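You operate a simulated robot arm through the tools that you are given. There is no shell and no other tool.

You run a simulated two-armed robot. Do the job below in one go: nothing can be reset, and whatever is moved stays where it is left.

JOB
Press the plug home in the short brown card tube with a red band.
Fine: flange down against the tube's end; seat the tube in the grey press, pull the red ball lever down and back up, stand the tube where it stood; pinch and drop nothing. Set down upright: what you pick out.
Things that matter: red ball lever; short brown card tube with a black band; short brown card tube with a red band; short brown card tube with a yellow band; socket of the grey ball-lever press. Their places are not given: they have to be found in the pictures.

Only the result counts: the job must be done as asked and must still hold three seconds after the hand-in. Knocking over, shifting, dropping, spilling or breaking anything else fails it.

ROBOT AND FRAMES
Two 7-joint arms with two-finger parallel grippers on one trunk that stands fixed in place. Base frame: the origin is at the foot of the trunk, x ahead of it, y to its left, z up. Units: m, rad, N and s.
The left shoulder is at [0.052, 0.182, 1.18], the right one opposite. With the tool pointing down near the work surface each hand reaches from about 0.1 to 0.72 m from the base axis, measured 20 degrees to its own side. Payload 3.91 kg a hand.
Tool frame (each hand has its own): the origin (TCP) lies between the finger pads and is the grasp point; the fingertips stand 0.03 m ahead of it; z points along the fingers, y is the line along which they close. Largest opening 0.11 m; finger width 0.02, thickness 0.01; the body of the gripper, 0.048 by 0.112 m, starts 0.055 m behind the TCP.
Orientation is told as [roll, pitch, yaw] about the base's x, y, z axes, in that order, counted from this pose: with the fingers straight down and closing along the base's y, the tool's x points along the base's -x, its y along +y and its z along -z.

CONTROLS
- The arms move only by the tool jog_arm. It takes "left_rows", "right_rows" or both (then of equal length, played together; a hand with none holds still); each is a list of rows, each a list of 6 numbers: the shift along the tool's x, y, z in units of 40 mm (1.0 is 40 mm), then the turn, a rotation vector about the tool's x, y, z in units of 6 degrees (1.0 is 6 degrees). In form: [[dx, dy, dz, rx, ry, rz], ...]. A call has 1 to 20 rows; each row shifts and turns the commanded pose from where the row before left it, along the tool's axes as they then stand. "left_hand" and "right_hand" are, for a hand that has rows, the opening in per cent of the stroke, from 0 (shut) to 100 (fully open), set as the call begins (left out, the last holds). A call with a number of a shift or a turn outside -1 to 1 is refused whole. Rows are played at 5 a second. More than 0.05 m and 0.15 rad between two rows, or a gripper value outside its range, and nothing of the call is played. A pose out of reach is approached as far as the arm can. The call stops where the force on the tool passes 40 N (or 10 N more than at its start, if that is more) or the arm is blocked; 0.2 s more then pass. The fingers move at their own pace (about 0.072 m/s each) and stop on an object; they squeeze with about 29 N. The grip force told is the motor's: it shows also when the fingers shut on nothing. Time passes only in rows, and 0.2 s behind the last, so rows that do not move let the fingers close. It gives the time, the measured TCP pose, the force on the tool (base axes), the opening and the grip force at its end, in the units of the frame above (readings bear some noise), with the torque about the TCP (base axes, N m) and any sound that the robot's microphone picked up.
- Cameras (640 x 400 px; columns grow to the right, rows downward): "scene" is now at [0.1644, 0.0478, 1.4516]; the picture's right is [0.51, -0.86, 0.00], its down [0.12, 0.07, -0.99] and it looks along [0.85, 0.51, 0.14] (base axes); focal length 214 px, centre (320, 200). "left" rides on the left gripper at [0.072, -0.017, -0.103] in its tool frame; the picture's right is [0.23, 0.97, 0.00], its down [-0.76, 0.18, -0.62] and it looks along [-0.61, 0.14, 0.78] (tool axes); focal length 222 px, centre (320, 200). "right" rides on the right gripper at [0.072, 0.017, -0.103] in its tool frame; the picture's right is [-0.23, 0.97, 0.00], its down [-0.76, -0.18, -0.62] and it looks along [-0.61, -0.14, 0.78] (tool axes); focal length 222 px, centre (320, 200).
- camera(camera): a new picture of that camera. No time passes.
- move_column(by): moves the trunk up (or, below 0, down) by that many m; the arms and the scene camera ride with it, the base frame stays. It gives what a move gives, with no picture.
- aim_head(pan, tilt): turns the head with the scene camera to pan (to the left, within 1.396 rad either way) and tilt (down, from -0.506 to 1.204), counted from straight ahead of the robot (the tilt from the chest, where the trunk bows). It gives what a move gives.
- locate(camera, pixels): for up to 12 pixels [column, row] of the newest picture of that camera ("zoom" is the newest enlarged one), the place [x, y, z] in the base frame of the surface seen there, good to about 0.002 m, but the place of the scene camera against the robot may be out by one fixed shift of up to 0.012 m in any direction. No time passes.
- enlarge(camera, box): a new picture of the part [left, top, right, bottom] of that camera's present view, enlarged. No time passes.
- finish_job(): hands the job in; it is judged then, once.

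Leave the grippers open and the arms clear of the work at the hand-in unless told otherwise.

The tools are called after "Request:" by a JSON object that holds its "op" and its "data". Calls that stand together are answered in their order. jog_arm: Moves the arms, as the interface text tells. Its arguments: {"type":"object","properties":{"left_rows":{"type":"array"},"left_hand":{"type":"number"},"right_rows":{"type":"array"},"right_hand":{"type":"number"}},"required":[]} The other tools are called the same way: move_column (by) moves the trunk up or down; aim_head (pan, tilt) turns the head that bears the scene camera; camera (camera) takes a picture; locate (camera, pixels) gives the place of the surface under pixels of a picture; enlarge (camera, box) takes an enlarged picture of a part of a camera's view; finish_job () hands the job in.

At the start:

```text
t: 0.0
left_eef_pos: [0.2234, 0.2885, 1.4274]
left_tool_rot: [0.001, -0.001, -0.001]
left_force: [0.0, 0.0, 0.1]
left_torque: [0.01, 0.01, 0.01]
left_finger_gap: 0.1102
left_gripper_force: 0.0
right_eef_pos: [0.2989, 0.0265, 1.425]
right_tool_rot: [0.005, 0.003, -0.001]
right_force: [-0.7, 0.1, -0.6]
right_torque: [-0.02, -0.01, 0.01]
right_finger_gap: 0.1099
right_gripper_force: 0.1
trunk travel left (down, up): [-0.439, 0.075]
head pan, tilt (commanded): [0.709, 0.733]
```

scene: 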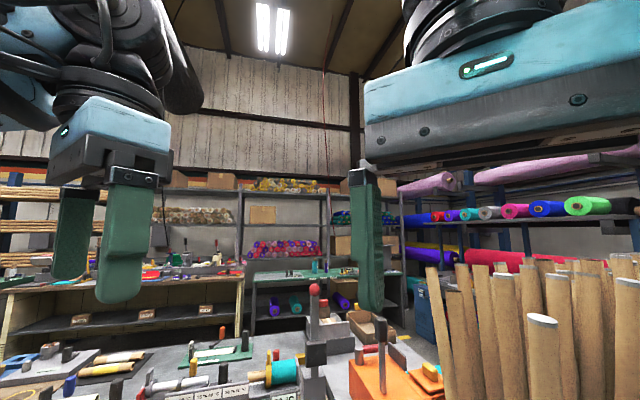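
right: 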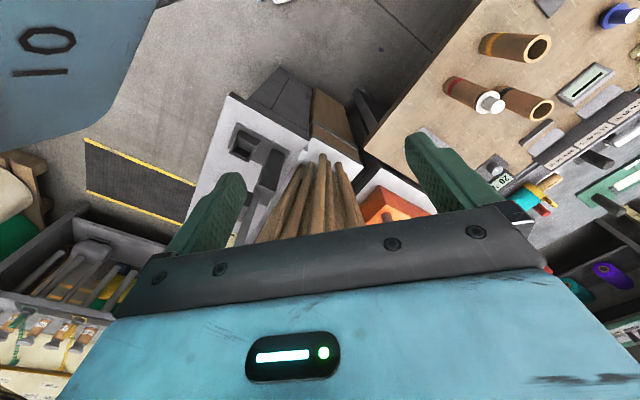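
left: 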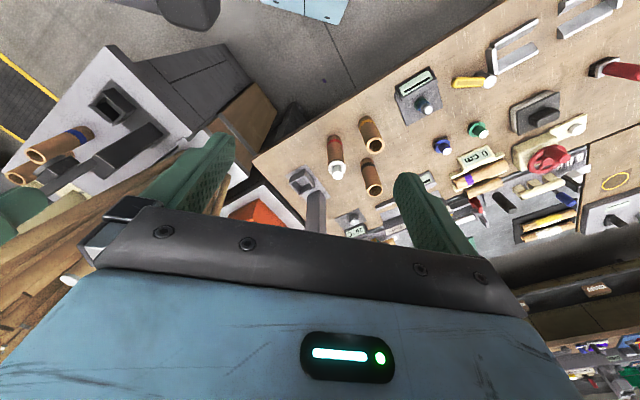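

The scene camera looks slightly upward, with the bench only at the bottom of its picture. The left hand camera shows three tubes around (335,155), (370,135), (370,178). I'll tilt the head down to see the bench.

Request:
{"op": "aim_head", "data": {"pan": 0.5, "tilt": 1.2}}

Request:
{"op": "camera", "data": {"camera": "scene"}}

Request:
{"op": "camera", "data": {"camera": "left"}}

Request:
{"op": "camera", "data": {"camera": "right"}}

```text
t: 0.9
left_eef_pos: [0.224, 0.289, 1.4272]
left_tool_rot: [0.0, -0.002, 0.001]
left_force: [0.6, 0.8, -0.1]
left_torque: [0.02, -0.07, 0.02]
left_finger_gap: 0.1099
left_gripper_force: 0.1
right_eef_pos: [0.3013, 0.0251, 1.423]
right_tool_rot: [0.007, 0.008, -0.003]
right_force: [1.2, 0.5, 0.4]
right_torque: [-0.01, -0.03, -0.02]
right_finger_gap: 0.1097
right_gripper_force: 0.1
trunk travel left (down, up): [-0.439, 0.075]
head pan, tilt (commanded): [0.499, 1.201]
```

```text
taken
```

scene: 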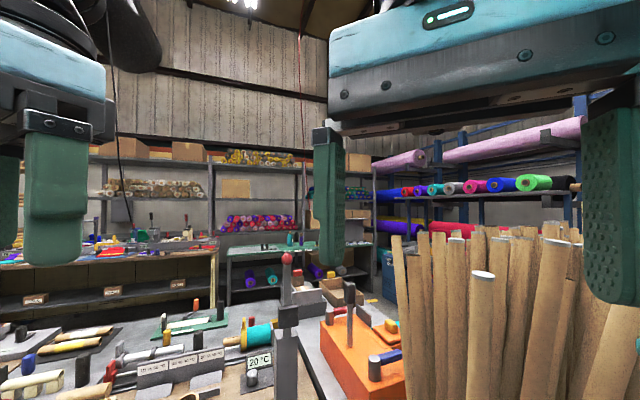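

```text
taken
```

left: 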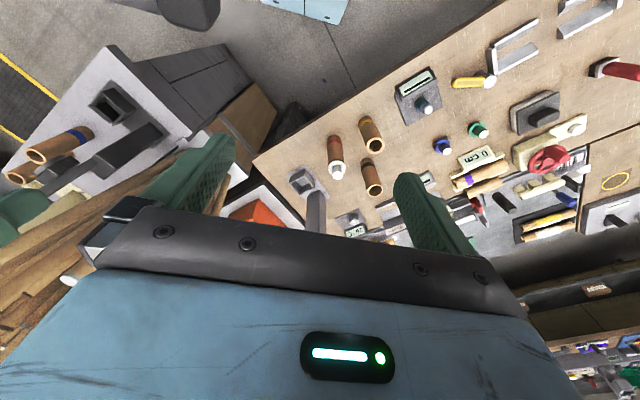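

```text
taken
```

right: 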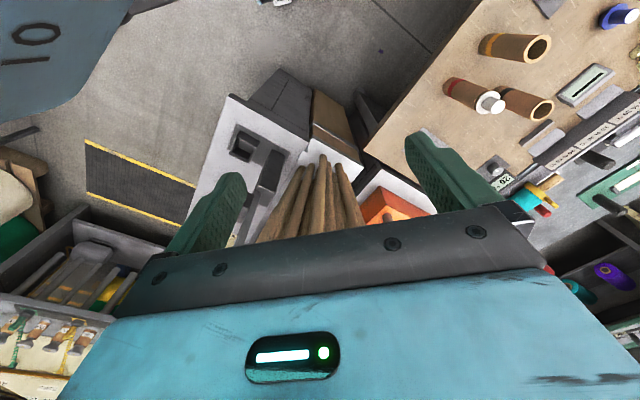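

The head is at its lowest and the bench is still low in the scene view. The left hand camera sees the tubes and what could be the press near (305,180). I'll enlarge that part.

Request:
{"op": "enlarge", "data": {"camera": "left", "box": [270, 90, 430, 250]}}

Request:
{"op": "enlarge", "data": {"camera": "right", "box": [400, 0, 640, 260]}}

Request:
{"op": "enlarge", "data": {"camera": "scene", "box": [80, 230, 440, 400]}}

```text
2.50 times, centred on (350, 170) of left
```

zoom: 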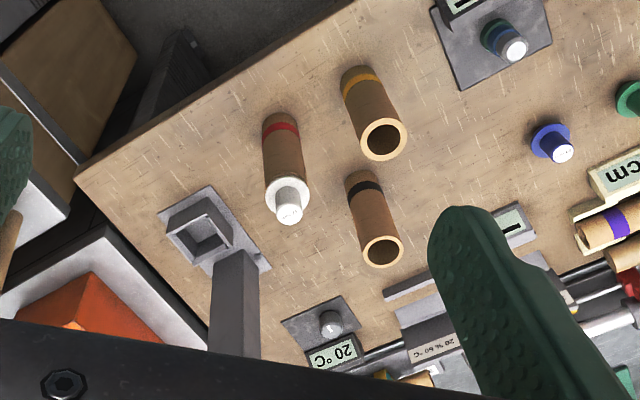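

```text
1.54 times, centred on (520, 130) of right
```

zoom: 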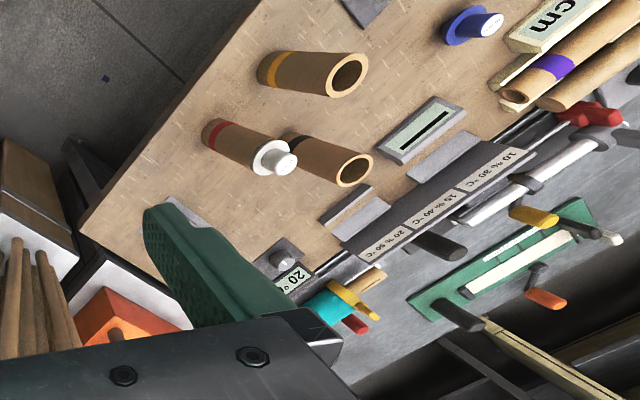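

```text
1.78 times, centred on (260, 315) of scene
```

zoom: 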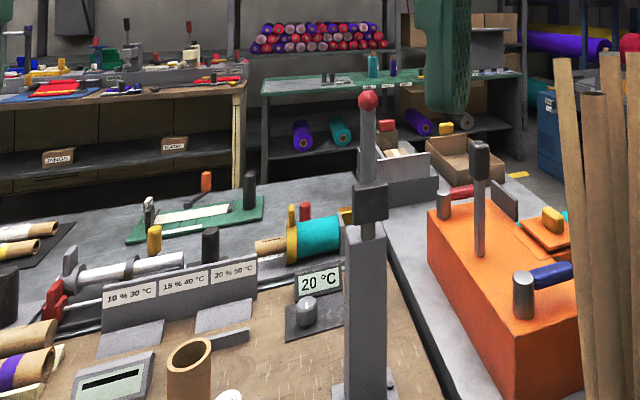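

In the enlarged left view: red-banded tube with a white plug at zoom (285,170), yellow-banded at (372,115), black-banded at (375,220), press socket at (205,230) with its post at (235,300). I'll take it again and locate these points.

Request:
{"op": "enlarge", "data": {"camera": "left", "box": [270, 110, 398, 230]}}

```text
3.33 times, centred on (334, 170) of left
```

zoom: 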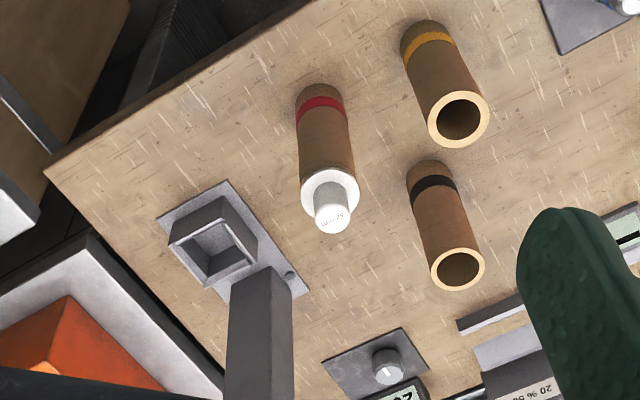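

Now I locate the key points in the zoomed view: plug top (333,220), flange edge (307,190), tubes' rims, socket rim corners, base plate corners, post.

Request:
{"op": "locate", "data": {"camera": "zoom", "pixels": [[333, 220], [307, 192], [353, 192], [322, 105], [324, 140], [459, 97], [429, 120], [489, 110], [484, 265], [432, 270], [445, 215], [440, 70]]}}

Request:
{"op": "locate", "data": {"camera": "zoom", "pixels": [[172, 244], [224, 200], [255, 259], [207, 282], [210, 255], [159, 216], [228, 182], [308, 290], [290, 276], [258, 285], [285, 290], [300, 130]]}}

Request:
{"op": "enlarge", "data": {"camera": "left", "box": [318, 130, 358, 180]}}

```text
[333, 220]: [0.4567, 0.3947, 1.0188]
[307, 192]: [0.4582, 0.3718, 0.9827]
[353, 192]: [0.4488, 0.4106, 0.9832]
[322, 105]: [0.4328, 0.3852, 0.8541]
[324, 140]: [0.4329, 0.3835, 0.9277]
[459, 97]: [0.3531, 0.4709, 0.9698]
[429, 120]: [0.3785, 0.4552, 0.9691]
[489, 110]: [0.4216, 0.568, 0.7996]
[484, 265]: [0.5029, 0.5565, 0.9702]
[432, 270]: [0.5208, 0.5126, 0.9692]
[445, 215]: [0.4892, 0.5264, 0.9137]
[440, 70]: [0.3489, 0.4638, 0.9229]
```

```text
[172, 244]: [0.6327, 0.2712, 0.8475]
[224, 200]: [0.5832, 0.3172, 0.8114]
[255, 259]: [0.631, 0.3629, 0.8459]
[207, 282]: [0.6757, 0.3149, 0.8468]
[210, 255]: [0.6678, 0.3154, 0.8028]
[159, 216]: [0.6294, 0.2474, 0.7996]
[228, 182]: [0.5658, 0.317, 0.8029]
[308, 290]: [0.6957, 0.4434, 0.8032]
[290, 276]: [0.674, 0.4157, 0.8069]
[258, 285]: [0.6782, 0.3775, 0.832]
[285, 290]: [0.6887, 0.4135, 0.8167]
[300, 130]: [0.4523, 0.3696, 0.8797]
```

```text
8.00 times, centred on (338, 155) of left
```

zoom: 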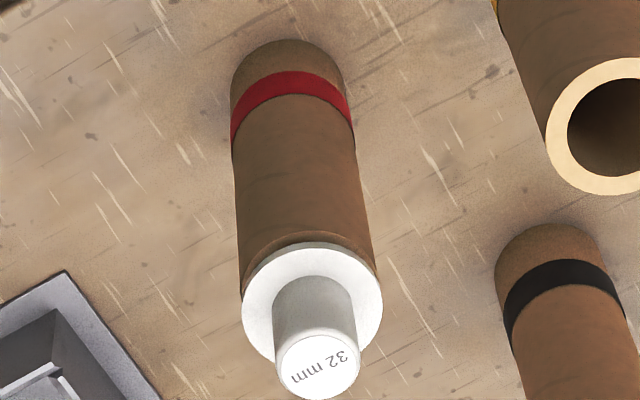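

The bench top is at z≈0.80 and the tubes stand 0.17 tall. The red tube's plug flange sits at 0.983 and is marked "32 mm". Next I locate the press post, block and lever ball in the scene view, where the ball is near (287,258).

Request:
{"op": "enlarge", "data": {"camera": "scene", "box": [220, 240, 360, 400]}}

Request:
{"op": "locate", "data": {"camera": "scene", "pixels": [[287, 258], [287, 275], [288, 300], [288, 317], [284, 330], [284, 350], [284, 380], [275, 330], [296, 318], [280, 318], [348, 300], [255, 376]]}}

```text
2.50 times, centred on (290, 320) of scene
```

zoom: 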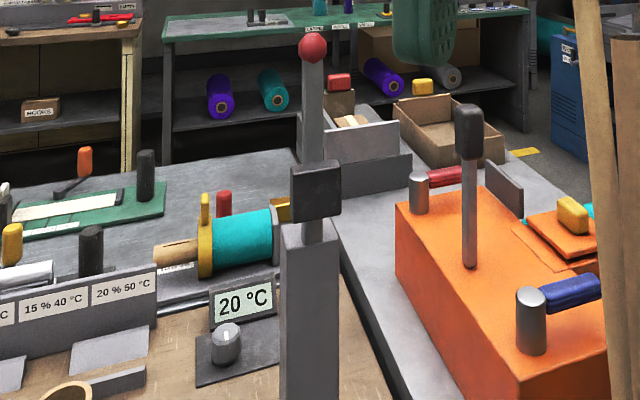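

```text
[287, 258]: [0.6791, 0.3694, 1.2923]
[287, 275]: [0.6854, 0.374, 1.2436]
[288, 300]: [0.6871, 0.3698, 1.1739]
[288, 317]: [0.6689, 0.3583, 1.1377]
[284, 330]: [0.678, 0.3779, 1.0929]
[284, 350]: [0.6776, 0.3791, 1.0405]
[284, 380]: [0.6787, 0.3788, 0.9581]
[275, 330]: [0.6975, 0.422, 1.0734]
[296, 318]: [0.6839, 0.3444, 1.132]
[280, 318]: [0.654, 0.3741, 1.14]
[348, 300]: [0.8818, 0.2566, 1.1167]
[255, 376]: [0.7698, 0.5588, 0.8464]
```

The post stands near (0.68,0.38) up to z≈1.09, a dark block sits at z≈1.10–1.16, and the rod rises to the red ball near (0.68,0.37,1.29). Before moving the right arm clear, I check where the brown sticks are in the right and scene views, and where the bench's front edge is.

Request:
{"op": "locate", "data": {"camera": "right", "pixels": [[322, 160], [296, 170], [340, 165], [240, 140], [270, 170], [400, 110], [490, 105], [380, 205], [120, 280]]}}

Request:
{"op": "locate", "data": {"camera": "scene", "pixels": [[480, 275], [430, 300], [600, 330], [450, 235], [550, 230], [350, 340], [375, 370]]}}

Request:
{"op": "locate", "data": {"camera": "left", "pixels": [[256, 162], [350, 95], [440, 32], [320, 200], [312, 230], [420, 105], [440, 145], [480, 130], [345, 220], [370, 190], [395, 205], [305, 155]]}}

```text
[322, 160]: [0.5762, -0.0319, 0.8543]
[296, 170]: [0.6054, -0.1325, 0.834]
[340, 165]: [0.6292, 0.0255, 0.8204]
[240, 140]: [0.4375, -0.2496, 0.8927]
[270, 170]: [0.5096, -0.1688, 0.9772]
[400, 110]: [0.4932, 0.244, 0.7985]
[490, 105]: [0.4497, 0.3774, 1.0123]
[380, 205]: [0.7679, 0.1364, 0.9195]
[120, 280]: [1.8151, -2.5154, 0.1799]
```

```text
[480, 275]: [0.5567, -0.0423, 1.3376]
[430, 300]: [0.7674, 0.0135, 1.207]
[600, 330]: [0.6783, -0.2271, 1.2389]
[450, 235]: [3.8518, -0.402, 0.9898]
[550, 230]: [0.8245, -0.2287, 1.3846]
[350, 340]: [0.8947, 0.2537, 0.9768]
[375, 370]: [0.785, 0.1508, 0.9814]
```

```text
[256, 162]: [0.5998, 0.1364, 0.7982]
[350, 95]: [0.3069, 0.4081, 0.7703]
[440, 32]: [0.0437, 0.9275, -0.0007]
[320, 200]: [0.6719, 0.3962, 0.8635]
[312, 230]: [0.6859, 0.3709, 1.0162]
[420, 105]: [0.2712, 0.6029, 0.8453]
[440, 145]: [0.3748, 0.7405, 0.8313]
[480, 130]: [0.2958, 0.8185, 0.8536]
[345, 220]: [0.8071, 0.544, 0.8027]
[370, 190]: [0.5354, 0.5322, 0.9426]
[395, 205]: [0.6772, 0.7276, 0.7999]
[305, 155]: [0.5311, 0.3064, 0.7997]
```

The long brown sticks stand at x>0.55, so sliding the right hand 0.2 m to its own side at x=0.3, high up, is clear. Doing that now.

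Request:
{"op": "jog_arm", "data": {"right_rows": [[0, -1, 0, 0, 0, 0], [0, -1, 0, 0, 0, 0], [0, -1, 0, 0, 0, 0], [0, -1, 0, 0, 0, 0], [0, -1, 0, 0, 0, 0], [0.5, -0.5, 0, 0, 0, 0]]}}

Request:
{"op": "aim_head", "data": {"pan": 0.6, "tilt": 1.204}}

Request:
{"op": "camera", "data": {"camera": "scene"}}

```text
t: 1.5
left_eef_pos: [0.2243, 0.2884, 1.4272]
left_tool_rot: [0.003, 0.0, 0.001]
left_force: [-0.3, -0.2, -0.3]
left_torque: [-0.01, 0.02, -0.02]
left_finger_gap: 0.1099
left_gripper_force: 0.1
right_eef_pos: [0.3078, -0.0447, 1.4198]
right_tool_rot: [0.015, 0.015, -0.037]
right_force: [0.4, 0.2, 0.4]
right_torque: [0.01, 0.01, 0.02]
right_finger_gap: 0.1101
right_gripper_force: 0.0
right hand out of reach, approached as far as the arm can: row 2
trunk travel left (down, up): [-0.439, 0.075]
head pan, tilt (commanded): [0.499, 1.201]
stopped in row 2 (right hand): the force on the tool passed its limit at 76 N (the readings are from after the stop); the commanded pose is now the measured one
```

```text
t: 2.2
left_eef_pos: [0.2239, 0.2893, 1.4269]
left_tool_rot: [0.001, -0.002, 0.0]
left_force: [0.5, -0.5, 1.1]
left_torque: [-0.02, -0.01, 0.0]
left_finger_gap: 0.11
left_gripper_force: 0.1
right_eef_pos: [0.3054, -0.043, 1.4208]
right_tool_rot: [0.014, 0.012, -0.036]
right_force: [-0.2, -0.1, 0.4]
right_torque: [0.02, -0.02, 0.05]
right_finger_gap: 0.1101
right_gripper_force: 0.1
trunk travel left (down, up): [-0.439, 0.075]
head pan, tilt (commanded): [0.6, 1.201]
```

```text
taken
```

scene: 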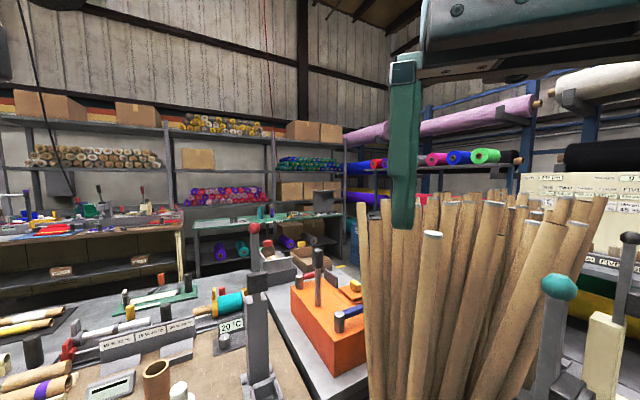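

The right hand stopped with 76 N in row 2, so it may have met something. The scene view has also shifted. I'll check the right camera and compare located points.

Request:
{"op": "camera", "data": {"camera": "right"}}

Request:
{"op": "camera", "data": {"camera": "left"}}

Request:
{"op": "locate", "data": {"camera": "scene", "pixels": [[254, 228], [256, 300], [256, 350], [155, 370], [405, 200], [432, 235], [480, 210], [380, 260], [560, 285], [540, 350], [340, 320], [110, 385]]}}

```text
taken
```

right: 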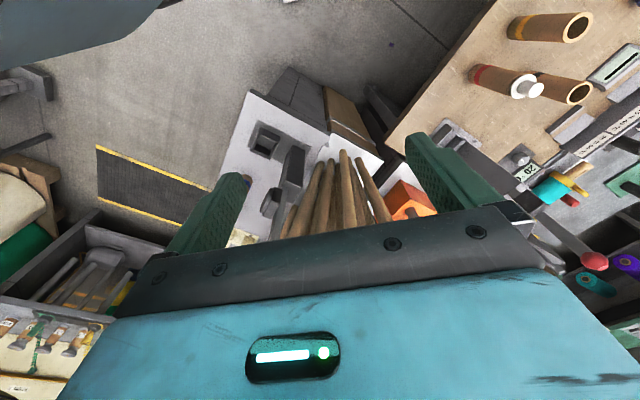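

```text
taken
```

left: 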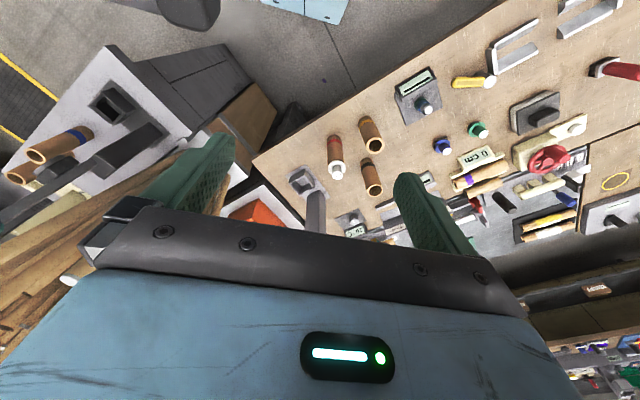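

```text
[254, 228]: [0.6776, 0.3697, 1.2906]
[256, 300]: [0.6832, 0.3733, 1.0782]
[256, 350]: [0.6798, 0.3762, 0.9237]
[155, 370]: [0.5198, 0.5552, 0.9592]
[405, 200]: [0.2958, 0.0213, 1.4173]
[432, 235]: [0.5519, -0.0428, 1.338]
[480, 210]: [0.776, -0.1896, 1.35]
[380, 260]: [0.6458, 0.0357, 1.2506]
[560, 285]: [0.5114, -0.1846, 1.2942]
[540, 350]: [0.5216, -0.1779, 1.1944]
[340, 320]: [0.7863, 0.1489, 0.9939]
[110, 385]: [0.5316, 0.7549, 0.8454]
```

Located points agree with before, and the right hand now reads no force. It was probably at the arm's own limit, so I'll leave it there. Now a closer look at the press and tubes in the scene view.

Request:
{"op": "enlarge", "data": {"camera": "scene", "box": [130, 210, 310, 400]}}

```text
2.11 times, centred on (220, 305) of scene
```

zoom: 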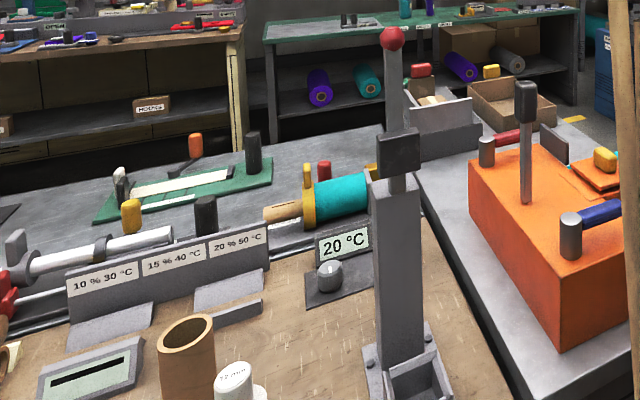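

The press is a post with a square socket at its foot, and the rod with its dark block hinges at the top. For a clearer look I bring the left hand forward and down to about (0.36,0.25,1.20), then turn it 20° left and pitch the fingers 30° forward so its camera faces the press.

Request:
{"op": "jog_arm", "data": {"left_rows": [[-0.58, -0.17, 0.95, 0, 0, 0], [-0.58, -0.17, 0.95, 0, 0, 0], [-0.58, -0.17, 0.95, 0, 0, 0], [-0.58, -0.17, 0.95, 0, 0, 0], [-0.58, -0.17, 0.95, 0, 0, 0], [-0.58, -0.17, 0.95, 0, 0, 0], [0, 0, 0, 0, -1, 0], [0, 0, 0, 0, -1, 0], [0, 0, 0, 0, -1, 0], [0, 0, 0, 0, -1, 0], [0, 0, 0, 0, -1, 0]]}}

Request:
{"op": "camera", "data": {"camera": "left"}}

```text
t: 4.6
left_eef_pos: [0.3624, 0.2478, 1.2007]
left_tool_rot: [-0.001, -0.525, 0.0]
left_force: [0.0, 0.4, 0.3]
left_torque: [0.0, 0.0, 0.0]
left_finger_gap: 0.1101
left_gripper_force: 0.1
right_eef_pos: [0.3048, -0.0449, 1.42]
right_tool_rot: [0.013, 0.009, -0.033]
right_force: [-0.3, -0.1, -0.3]
right_torque: [0.0, 0.0, 0.0]
right_finger_gap: 0.11
right_gripper_force: 0.1
trunk travel left (down, up): [-0.439, 0.075]
head pan, tilt (commanded): [0.6, 1.201]
```

```text
taken
```

left: 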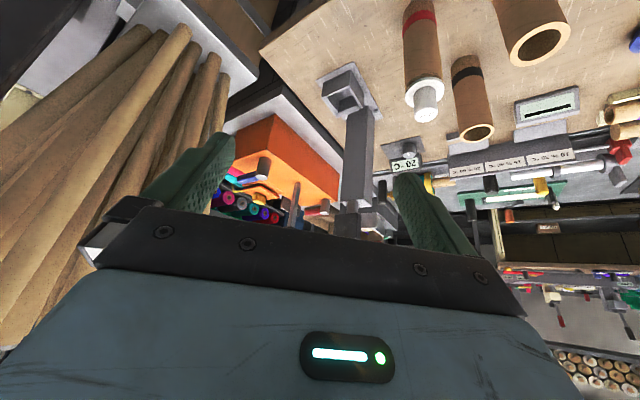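

The hand camera's picture is upside down: its top is nearer and lower, and the hand hides the far and upper parts. The post is at (358,170) and the socket at (345,90). I'll pitch further so the camera looks up at the lever, turn left 18° and lower 0.1 m.

Request:
{"op": "jog_arm", "data": {"left_rows": [[0.417, 0, 0.72, -0.5, 0, -0.866], [0.417, 0, 0.72, -0.5, 0, -0.866], [0.417, 0, 0.72, -0.5, 0, -0.866], [0, 0, 0, 0, -1, 0], [0, 0, 0, 0, -1, 0], [0, 0, 0, 0, -1, 0], [0, 0, 0, 0, -1, 0], [0, 0, 0, 0, -1, 0], [0, 0, 0, 0, -1, 0], [0, 0, 0, 0, -1, 0]]}}

Request:
{"op": "camera", "data": {"camera": "left"}}

Request:
{"op": "camera", "data": {"camera": "scene"}}

```text
t: 6.8
left_eef_pos: [0.4672, 0.222, 1.1273]
left_tool_rot: [-0.002, -1.261, 0.316]
left_force: [0.2, -0.7, 0.1]
left_torque: [-0.01, 0.0, 0.01]
left_finger_gap: 0.1099
left_gripper_force: 0.0
left hand out of reach, approached as far as the arm can: row 2, 3, 4, 5, 6, 7, 8, 9, 10
right_eef_pos: [0.3058, -0.0436, 1.4194]
right_tool_rot: [0.012, 0.007, -0.033]
right_force: [-0.5, 0.3, -0.6]
right_torque: [-0.02, -0.02, 0.01]
right_finger_gap: 0.1104
right_gripper_force: 0.1
trunk travel left (down, up): [-0.439, 0.075]
head pan, tilt (commanded): [0.6, 1.201]
```

```text
taken
```

left: 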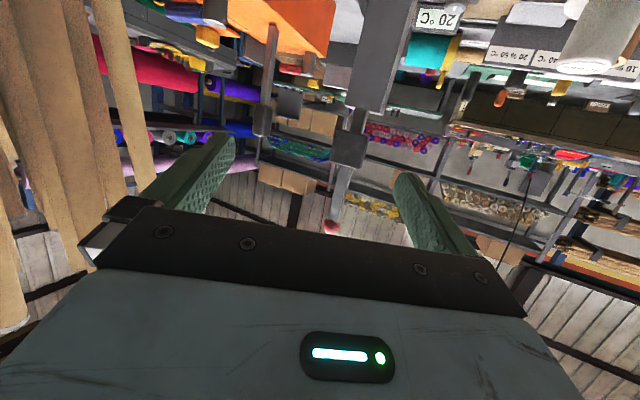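

```text
taken
```

scene: 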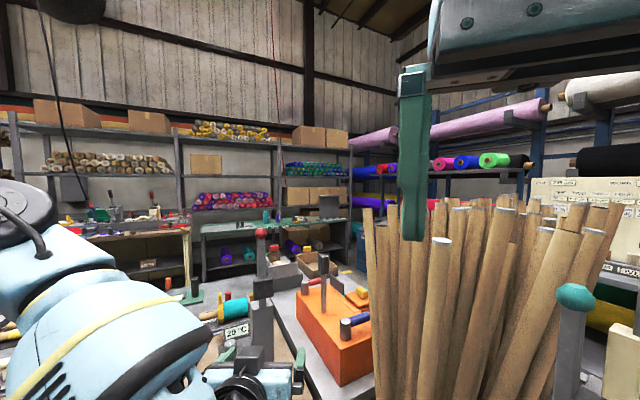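

The arm couldn't fold that close to the body, so it stands at (0.467,0.222,1.127) instead of where it was sent. From here the lever is in view: block at (350,140), rod down to the red ball at (333,225). I'll enlarge it and locate points.

Request:
{"op": "enlarge", "data": {"camera": "left", "box": [290, 0, 450, 240]}}

Request:
{"op": "enlarge", "data": {"camera": "scene", "box": [200, 210, 340, 400]}}

Request:
{"op": "locate", "data": {"camera": "left", "pixels": [[331, 226], [340, 200], [345, 180], [335, 150], [350, 150], [367, 150], [339, 135], [366, 135], [350, 133], [375, 100], [365, 115], [385, 60]]}}

```text
1.67 times, centred on (370, 120) of left
```

zoom: 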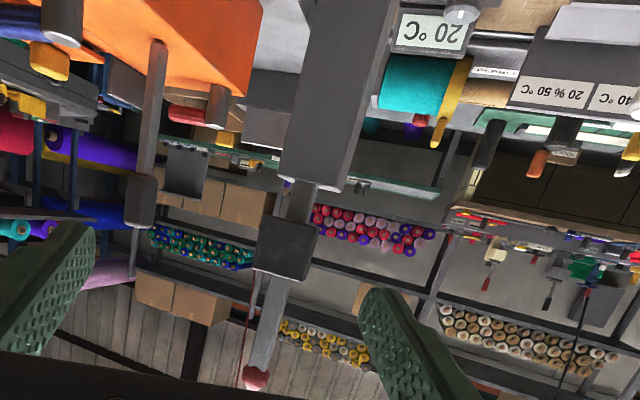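

```text
2.11 times, centred on (270, 305) of scene
```

zoom: 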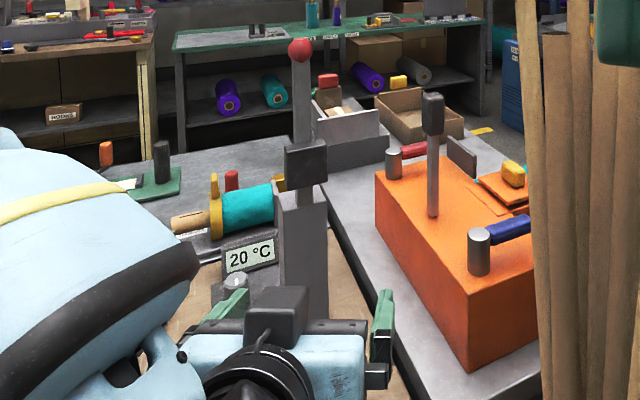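

```text
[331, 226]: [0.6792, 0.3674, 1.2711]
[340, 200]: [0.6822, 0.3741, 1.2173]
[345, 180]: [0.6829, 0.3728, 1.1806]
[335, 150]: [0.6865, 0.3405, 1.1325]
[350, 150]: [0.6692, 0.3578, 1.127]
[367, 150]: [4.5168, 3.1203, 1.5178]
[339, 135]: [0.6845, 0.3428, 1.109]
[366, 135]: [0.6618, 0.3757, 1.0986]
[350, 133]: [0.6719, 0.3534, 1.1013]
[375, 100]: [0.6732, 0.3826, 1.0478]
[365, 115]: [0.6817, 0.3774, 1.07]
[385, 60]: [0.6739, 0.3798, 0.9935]
```

The lever is now clear: the rod hinges at the post's top and carries a shoe on the socket side at z≈1.10–1.15. The ball is at about (0.687,0.377,1.28), and the press plane points at roughly 45° yaw. The red tube's centre is near (0.455,0.392), so I'll grip it from the side with fingers nearly level at yaw 45°. First I shift the hand left 0.12 m, then turn 27° left.

Request:
{"op": "jog_arm", "data": {"left_rows": [[-0.07, 0.71, 0.22, 0, 0, 0], [-0.07, 0.71, 0.22, 0, 0, 0], [-0.07, 0.71, 0.22, 0, 0, 0], [-0.07, 0.71, 0.22, 0, 0, 0], [0, 0, 0, -0.856, 0, -0.278], [0, 0, 0, -0.856, 0, -0.278], [0, 0, 0, -0.856, 0, -0.278], [0, 0, 0, -0.856, 0, -0.278], [0, 0, 0, -0.856, 0, -0.278]]}}

Request:
{"op": "camera", "data": {"camera": "left"}}

Request:
{"op": "camera", "data": {"camera": "scene"}}

```text
t: 8.8
left_eef_pos: [0.4773, 0.3403, 1.1273]
left_tool_rot: [-0.005, -1.258, 0.793]
left_force: [-0.2, -0.3, -0.2]
left_torque: [0.01, -0.02, 0.03]
left_finger_gap: 0.11
left_gripper_force: 0.0
left hand out of reach, approached as far as the arm can: row 1, 2
right_eef_pos: [0.3051, -0.0437, 1.4192]
right_tool_rot: [0.011, 0.007, -0.032]
right_force: [0.6, -0.4, 0.1]
right_torque: [-0.01, 0.01, -0.01]
right_finger_gap: 0.1103
right_gripper_force: 0.1
trunk travel left (down, up): [-0.439, 0.075]
head pan, tilt (commanded): [0.6, 1.201]
```

```text
taken
```

left: 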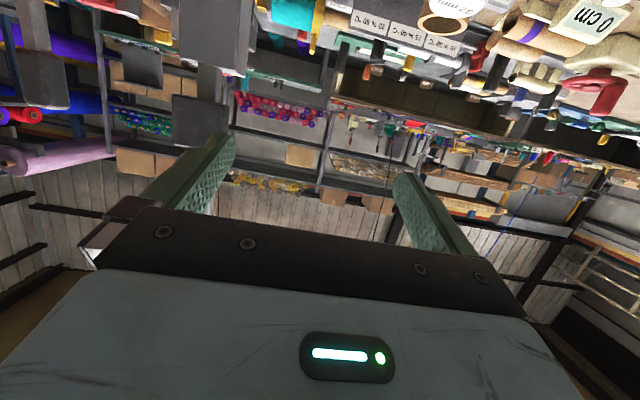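

```text
taken
```

scene: 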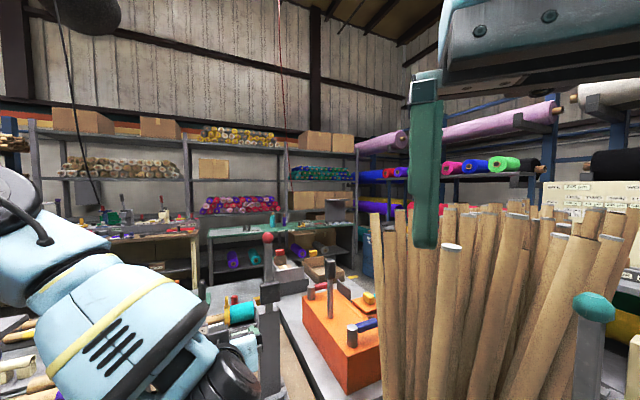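

The hand now stands at (0.477,0.340,1.127), yaw 45°, fingers 18° below level. To measure the tubes accurately I pitch the hand back 42° so its camera looks down at them.

Request:
{"op": "jog_arm", "data": {"left_rows": [[0, 0, 0, 0, 1, 0], [0, 0, 0, 0, 1, 0], [0, 0, 0, 0, 1, 0], [0, 0, 0, 0, 1, 0], [0, 0, 0, 0, 1, 0], [0, 0, 0, 0, 1, 0], [0, 0, -0.5, 0, 1, 0]]}}

Request:
{"op": "camera", "data": {"camera": "left"}}

```text
t: 10.4
left_eef_pos: [0.4682, 0.3308, 1.1442]
left_tool_rot: [0.0, -0.524, 0.786]
left_force: [-0.4, -0.3, 0.3]
left_torque: [0.0, 0.02, -0.01]
left_finger_gap: 0.11
left_gripper_force: 0.0
right_eef_pos: [0.3037, -0.0447, 1.4197]
right_tool_rot: [0.01, 0.006, -0.032]
right_force: [-0.3, 0.5, 0.2]
right_torque: [-0.01, 0.01, 0.0]
right_finger_gap: 0.1097
right_gripper_force: 0.0
trunk travel left (down, up): [-0.439, 0.075]
head pan, tilt (commanded): [0.6, 1.201]
```

```text
taken
```

left: 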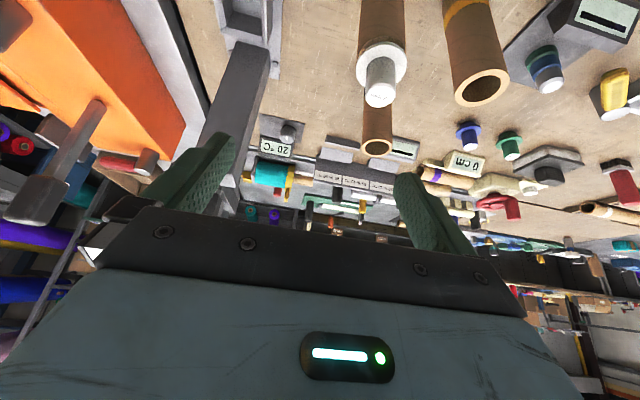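

Now the red tube with its white plug is at (380,60), yellow at (475,50), black behind at (377,130). I'll enlarge for precision.

Request:
{"op": "enlarge", "data": {"camera": "left", "box": [320, 0, 448, 120]}}

```text
3.33 times, centred on (384, 60) of left
```

zoom: 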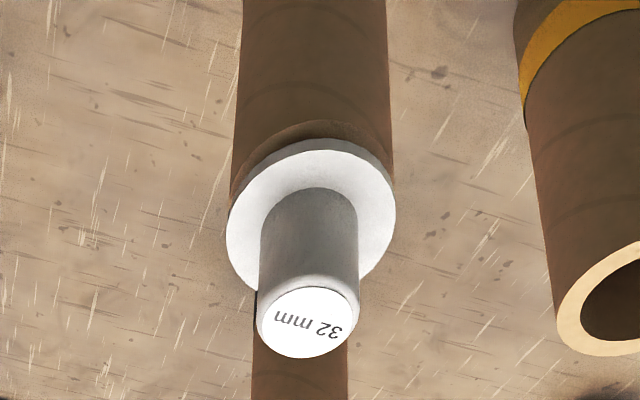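

Flange ellipse spans zoom (228,228) to (396,208), and the plug head's top centre is at (308,322). I locate points on the flange, head top and tube sides, and on the yellow rim.

Request:
{"op": "locate", "data": {"camera": "zoom", "pixels": [[308, 322], [264, 320], [352, 310], [308, 352], [233, 228], [391, 210], [312, 158], [245, 262], [377, 255], [312, 143], [312, 130], [310, 60]]}}

Request:
{"op": "locate", "data": {"camera": "zoom", "pixels": [[245, 80], [380, 80], [240, 20], [384, 20], [565, 320], [600, 262], [540, 150], [100, 250], [312, 120]]}}

Request:
{"op": "locate", "data": {"camera": "left", "pixels": [[458, 90], [508, 75], [482, 70], [480, 105], [363, 150], [391, 150], [377, 142], [377, 155]]}}

```text
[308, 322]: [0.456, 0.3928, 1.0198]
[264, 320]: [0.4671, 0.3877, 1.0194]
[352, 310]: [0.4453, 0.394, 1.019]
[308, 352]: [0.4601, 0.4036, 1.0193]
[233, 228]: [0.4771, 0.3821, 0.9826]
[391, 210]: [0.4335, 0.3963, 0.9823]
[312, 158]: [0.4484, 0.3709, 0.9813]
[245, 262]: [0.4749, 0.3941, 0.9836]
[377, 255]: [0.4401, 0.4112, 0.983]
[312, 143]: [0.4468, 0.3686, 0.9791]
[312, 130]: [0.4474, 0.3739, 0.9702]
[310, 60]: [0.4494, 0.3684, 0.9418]
```

```text
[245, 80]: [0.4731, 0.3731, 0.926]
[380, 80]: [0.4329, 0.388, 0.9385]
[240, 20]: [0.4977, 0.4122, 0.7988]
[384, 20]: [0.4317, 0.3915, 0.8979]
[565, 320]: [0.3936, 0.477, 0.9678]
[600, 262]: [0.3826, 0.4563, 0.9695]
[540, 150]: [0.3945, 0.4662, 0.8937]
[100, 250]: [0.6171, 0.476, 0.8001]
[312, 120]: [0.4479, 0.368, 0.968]
```

```text
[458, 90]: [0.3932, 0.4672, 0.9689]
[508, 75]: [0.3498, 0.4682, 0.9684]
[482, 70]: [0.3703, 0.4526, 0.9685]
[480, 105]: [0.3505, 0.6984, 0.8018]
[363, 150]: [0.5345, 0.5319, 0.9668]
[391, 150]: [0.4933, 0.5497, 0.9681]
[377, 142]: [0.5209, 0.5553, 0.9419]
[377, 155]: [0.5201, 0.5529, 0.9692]
```

Fitted centre of the red tube and plug is (0.4555,0.392): outer radius about 0.023, tube end at 0.9695, flange underside about 0.978, so the plug stands about 8 mm proud. Next I pitch to 24° below level (6 rows) and shift the open fingers to a spot above and slightly behind the tube, still above the plug.

Request:
{"op": "jog_arm", "data": {"left_rows": [[0, 0, 0, 0, -1, 0], [0, 0, 0, 0, -1, 0], [0, 0, 0, 0, -1, 0], [0, 0, 0, 0, -1, 0], [0, 0, 0, 0, -1, 0], [0, 0, 0, 0, -1, 0], [0.315, 0.655, 0.34, 0, 0, 0], [0.315, 0.655, 0.34, 0, 0, 0]], "left_hand": 100}}

Request:
{"op": "camera", "data": {"camera": "left"}}

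Request:
{"op": "camera", "data": {"camera": "scene"}}

```text
t: 12.2
left_eef_pos: [0.4424, 0.378, 1.11]
left_tool_rot: [-0.001, -1.153, 0.787]
left_force: [0.3, 0.5, -0.4]
left_torque: [-0.03, 0.01, -0.02]
left_finger_gap: 0.11
left_gripper_force: 0.2
right_eef_pos: [0.3051, -0.0439, 1.4198]
right_tool_rot: [0.012, 0.008, -0.034]
right_force: [-0.7, 0.4, 0.3]
right_torque: [-0.03, -0.01, 0.02]
right_finger_gap: 0.1098
right_gripper_force: 0.2
trunk travel left (down, up): [-0.439, 0.075]
head pan, tilt (commanded): [0.6, 1.201]
```

```text
taken
```

left: 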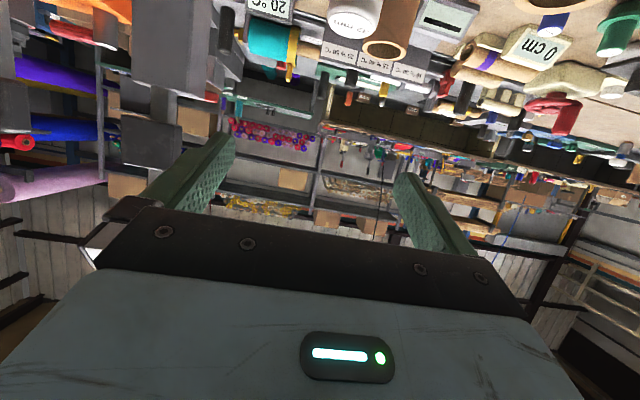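

```text
taken
```

scene: 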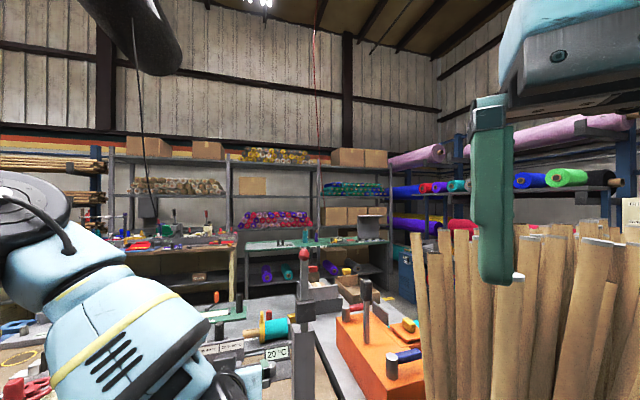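

Reached (0.442,0.378,1.110) with no reach trouble. The plug head shows at (353,18), where it should be for fingers straddling it. Now I go straight down about 0.1 m, then check.

Request:
{"op": "jog_arm", "data": {"left_rows": [[0.781, 0, 0.348, 0, 0, 0], [0.781, 0, 0.348, 0, 0, 0], [0.781, 0, 0.348, 0, 0, 0]]}}

Request:
{"op": "camera", "data": {"camera": "left"}}

```text
t: 13.0
left_eef_pos: [0.4441, 0.3778, 1.0067]
left_tool_rot: [-0.004, -1.154, 0.79]
left_force: [-0.3, 0.0, 0.2]
left_torque: [-0.02, 0.04, 0.01]
left_finger_gap: 0.11
left_gripper_force: 0.0
right_eef_pos: [0.3056, -0.0442, 1.4192]
right_tool_rot: [0.009, 0.007, -0.032]
right_force: [0.4, 0.1, 0.8]
right_torque: [-0.03, -0.01, 0.0]
right_finger_gap: 0.11
right_gripper_force: 0.1
trunk travel left (down, up): [-0.439, 0.075]
head pan, tilt (commanded): [0.6, 1.201]
```

```text
taken
```

left: 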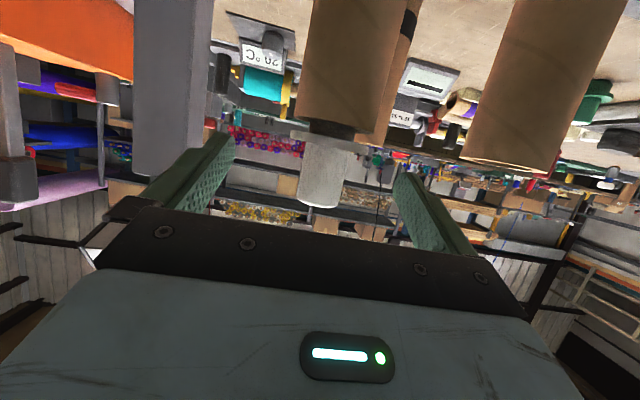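

The plug head sits at (323,170), centred between the fingers. Yellow tube is well off to the side at (550,80). Continuing straight down to z≈0.905.

Request:
{"op": "jog_arm", "data": {"left_rows": [[0.774, 0, 0.345, 0, 0, 0], [0.774, 0, 0.345, 0, 0, 0], [0.774, 0, 0.345, 0, 0, 0]]}}

Request:
{"op": "camera", "data": {"camera": "left"}}

Request:
{"op": "camera", "data": {"camera": "scene"}}

```text
t: 13.8
left_eef_pos: [0.4454, 0.3799, 0.9028]
left_tool_rot: [-0.003, -1.154, 0.79]
left_force: [0.5, 0.5, 0.3]
left_torque: [0.0, -0.01, -0.03]
left_finger_gap: 0.11
left_gripper_force: 0.1
right_eef_pos: [0.3064, -0.0437, 1.4195]
right_tool_rot: [0.01, 0.009, -0.031]
right_force: [-0.6, 0.5, -0.5]
right_torque: [-0.03, -0.02, 0.01]
right_finger_gap: 0.1103
right_gripper_force: 0.0
trunk travel left (down, up): [-0.439, 0.075]
head pan, tilt (commanded): [0.6, 1.201]
```

```text
taken
```

left: 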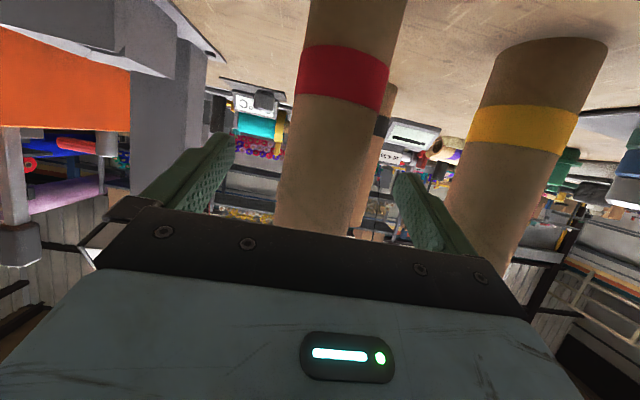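

```text
taken
```

scene: 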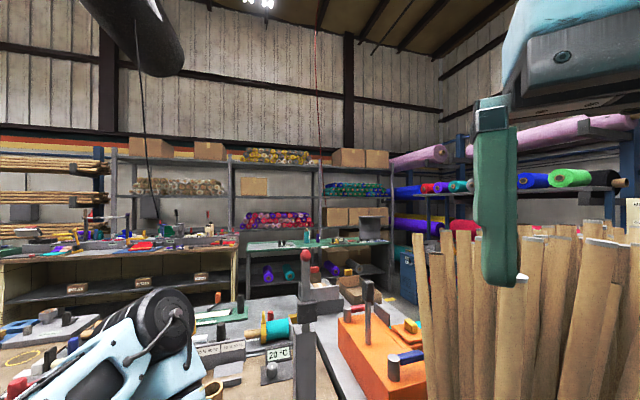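

The red tube stands between the fingers at column ~322 and yellow is clear on the right. I check the tube's surface position before moving forward the last 15 mm.

Request:
{"op": "locate", "data": {"camera": "left", "pixels": [[325, 180], [284, 180], [364, 180], [335, 110], [300, 110], [372, 110], [500, 120], [485, 180], [555, 40]]}}

```text
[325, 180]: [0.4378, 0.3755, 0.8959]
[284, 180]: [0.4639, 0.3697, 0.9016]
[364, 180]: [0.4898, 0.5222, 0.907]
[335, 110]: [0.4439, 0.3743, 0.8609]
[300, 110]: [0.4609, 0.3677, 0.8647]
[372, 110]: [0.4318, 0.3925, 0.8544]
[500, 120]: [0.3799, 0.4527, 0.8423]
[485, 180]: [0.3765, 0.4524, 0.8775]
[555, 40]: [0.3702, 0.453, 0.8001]
```

The surface points fit a circle at (0.4555,0.392), radius 0.024. I move forward 15 mm so the grasp point is on the axis, then close the fingers on the tube with waiting rows.

Request:
{"op": "jog_arm", "data": {"left_rows": [[-0.08, 0.017, 0.177, 0, 0, 0], [-0.08, 0.017, 0.177, 0, 0, 0]]}}

Request:
{"op": "camera", "data": {"camera": "left"}}

```text
t: 14.4
left_eef_pos: [0.4535, 0.3898, 0.9053]
left_tool_rot: [-0.002, -1.154, 0.787]
left_force: [-0.1, 0.2, 0.0]
left_torque: [0.03, -0.02, 0.01]
left_finger_gap: 0.1101
left_gripper_force: 0.0
right_eef_pos: [0.3042, -0.0438, 1.4187]
right_tool_rot: [0.01, 0.008, -0.034]
right_force: [0.8, 1.2, -0.3]
right_torque: [-0.02, -0.02, -0.02]
right_finger_gap: 0.11
right_gripper_force: 0.0
trunk travel left (down, up): [-0.439, 0.075]
head pan, tilt (commanded): [0.6, 1.201]
```

```text
taken
```

left: 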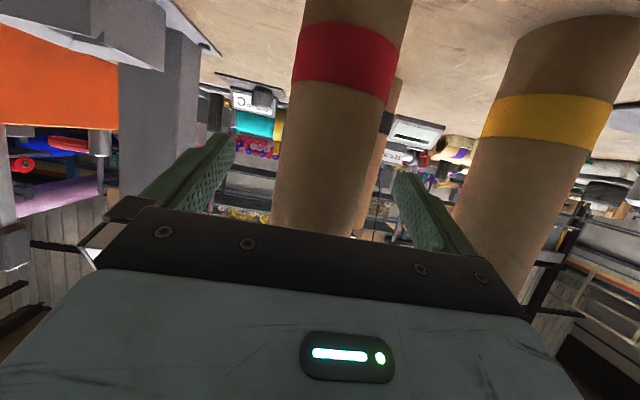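

Tube is centred on column 320 and the grasp point is on the axis to 2 mm. Closing.

Request:
{"op": "jog_arm", "data": {"left_rows": [[0, 0, 0, 0, 0, 0], [0, 0, 0, 0, 0, 0], [0, 0, 0, 0, 0, 0], [0, 0, 0, 0, 0, 0], [0, 0, 0, 0, 0, 0]], "left_hand": 30}}

Request:
{"op": "camera", "data": {"camera": "left"}}

```text
t: 15.6
left_eef_pos: [0.4544, 0.3902, 0.9054]
left_tool_rot: [-0.001, -1.154, 0.789]
left_force: [1.0, -0.8, 0.3]
left_torque: [0.02, -0.11, -0.01]
left_finger_gap: 0.0497
left_gripper_force: 28.8
right_eef_pos: [0.3054, -0.0455, 1.4199]
right_tool_rot: [0.011, 0.01, -0.033]
right_force: [0.4, -0.3, -0.2]
right_torque: [0.0, 0.01, -0.02]
right_finger_gap: 0.1099
right_gripper_force: 0.1
trunk travel left (down, up): [-0.439, 0.075]
head pan, tilt (commanded): [0.6, 1.201]
```

```text
taken
```

left: 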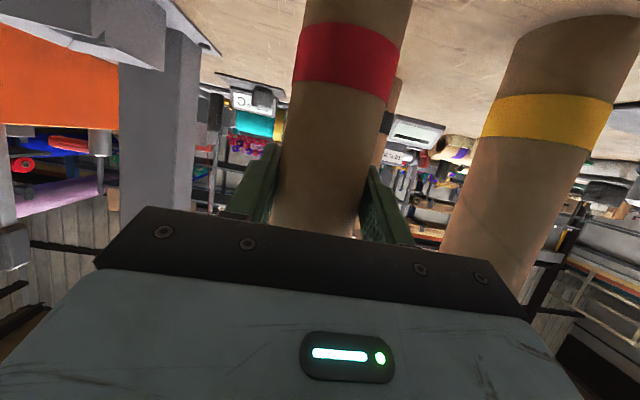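

Grip is firm: gap 0.0497, so the tube is 50 mm across. Grasp pose (0.4544,0.3902,0.9054) is noted for the return. Lifting straight up 0.08 m gently.

Request:
{"op": "jog_arm", "data": {"left_rows": [[-0.2, 0, -0.09, 0, 0, 0], [-0.4, 0, -0.178, 0, 0, 0], [-0.5, 0, -0.223, 0, 0, 0], [-0.5, 0, -0.223, 0, 0, 0], [-0.25, 0, -0.112, 0, 0, 0]]}}

Request:
{"op": "camera", "data": {"camera": "left"}}

Request:
{"op": "camera", "data": {"camera": "scene"}}

```text
t: 16.8
left_eef_pos: [0.4508, 0.3907, 0.9887]
left_tool_rot: [0.0, -1.153, 0.784]
left_force: [0.9, -0.9, -2.7]
left_torque: [0.0, -0.01, -0.01]
left_finger_gap: 0.0495
left_gripper_force: 28.3
right_eef_pos: [0.3049, -0.0444, 1.4194]
right_tool_rot: [0.009, 0.009, -0.032]
right_force: [-0.4, -0.3, 0.6]
right_torque: [0.01, 0.0, -0.01]
right_finger_gap: 0.1102
right_gripper_force: 0.1
trunk travel left (down, up): [-0.439, 0.075]
head pan, tilt (commanded): [0.6, 1.201]
```

```text
taken
```

left: 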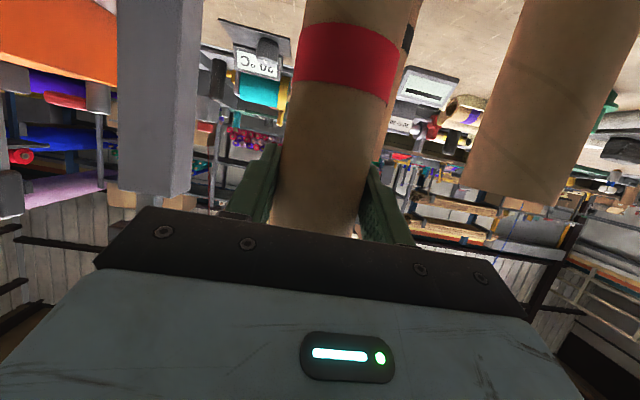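

```text
taken
```

scene: 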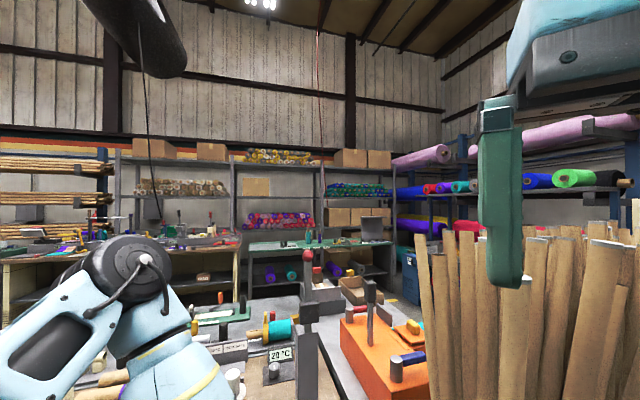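

Lifted cleanly, with about 2.7 N of weight and the plug still in place at (232,378) in the scene view. I now move right and slightly back, over clear bench, so the hand camera sees the socket beside the tube for an accurate measurement.

Request:
{"op": "jog_arm", "data": {"left_rows": [[0.11, -0.31, -0.245, 0, 0, 0], [0.22, -0.62, -0.49, 0, 0, 0], [0.22, -0.62, -0.49, 0, 0, 0], [0.22, -0.62, -0.49, 0, 0, 0], [0.11, -0.31, -0.245, 0, 0, 0]]}}

Request:
{"op": "camera", "data": {"camera": "left"}}

```text
t: 18.0
left_eef_pos: [0.4635, 0.2691, 0.9883]
left_tool_rot: [-0.003, -1.15, 0.786]
left_force: [0.1, 0.3, -1.3]
left_torque: [0.01, -0.03, -0.01]
left_finger_gap: 0.0496
left_gripper_force: 29.5
left hand out of reach, approached as far as the arm can: row 5
right_eef_pos: [0.3062, -0.0443, 1.4195]
right_tool_rot: [0.01, 0.01, -0.034]
right_force: [-0.9, -0.9, 0.7]
right_torque: [0.02, 0.01, -0.01]
right_finger_gap: 0.1099
right_gripper_force: 0.1
trunk travel left (down, up): [-0.439, 0.075]
head pan, tilt (commanded): [0.6, 1.201]
```

```text
taken
```

left: 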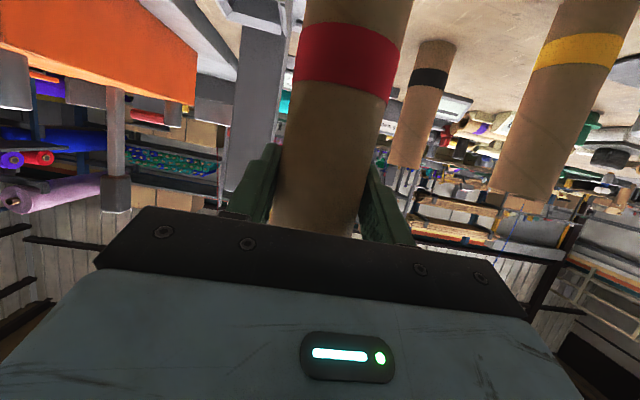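

The post runs down column ~258 and the socket is at the very top near (260,12). Enlarging that part.

Request:
{"op": "enlarge", "data": {"camera": "left", "box": [180, 0, 320, 90]}}

```text
4.44 times, centred on (250, 45) of left
```

zoom: 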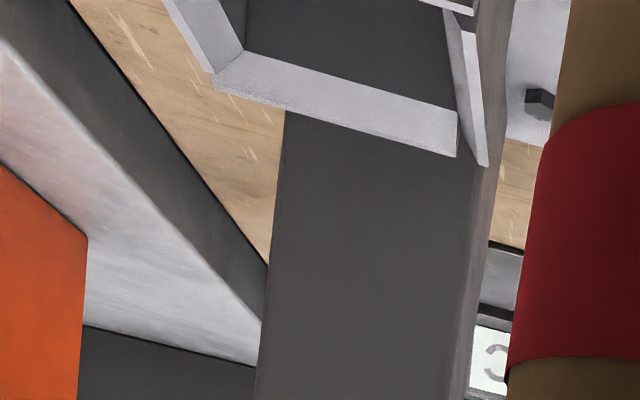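

The rim's far wall runs from (215,80) to (457,145) in the zoom, with its inner corner at (247,53). Locating rim points.

Request:
{"op": "locate", "data": {"camera": "zoom", "pixels": [[245, 60], [222, 78], [345, 85], [340, 108], [450, 118], [450, 150], [215, 20], [185, 15], [470, 60], [482, 150], [460, 12], [200, 30]]}}

Request:
{"op": "locate", "data": {"camera": "zoom", "pixels": [[235, 25], [244, 52], [210, 60], [170, 5], [455, 155], [485, 163], [475, 130], [465, 40], [300, 70], [400, 100], [360, 200], [470, 200]]}}

```text
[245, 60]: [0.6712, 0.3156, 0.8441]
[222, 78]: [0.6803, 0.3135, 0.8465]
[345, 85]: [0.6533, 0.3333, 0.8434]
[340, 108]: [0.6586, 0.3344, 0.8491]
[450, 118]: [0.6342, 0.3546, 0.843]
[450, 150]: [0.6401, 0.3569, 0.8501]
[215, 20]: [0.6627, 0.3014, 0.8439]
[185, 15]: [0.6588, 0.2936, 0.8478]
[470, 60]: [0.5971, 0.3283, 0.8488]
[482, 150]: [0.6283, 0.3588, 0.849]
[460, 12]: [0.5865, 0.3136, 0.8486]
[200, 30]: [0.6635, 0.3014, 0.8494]
```

```text
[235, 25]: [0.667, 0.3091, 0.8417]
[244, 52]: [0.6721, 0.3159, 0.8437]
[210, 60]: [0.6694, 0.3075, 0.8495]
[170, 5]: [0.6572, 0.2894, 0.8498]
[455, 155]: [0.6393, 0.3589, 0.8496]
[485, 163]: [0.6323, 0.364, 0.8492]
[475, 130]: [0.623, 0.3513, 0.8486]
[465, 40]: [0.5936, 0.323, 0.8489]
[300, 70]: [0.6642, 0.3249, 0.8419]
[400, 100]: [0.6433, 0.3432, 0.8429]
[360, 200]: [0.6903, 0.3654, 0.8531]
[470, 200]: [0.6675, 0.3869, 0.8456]
```

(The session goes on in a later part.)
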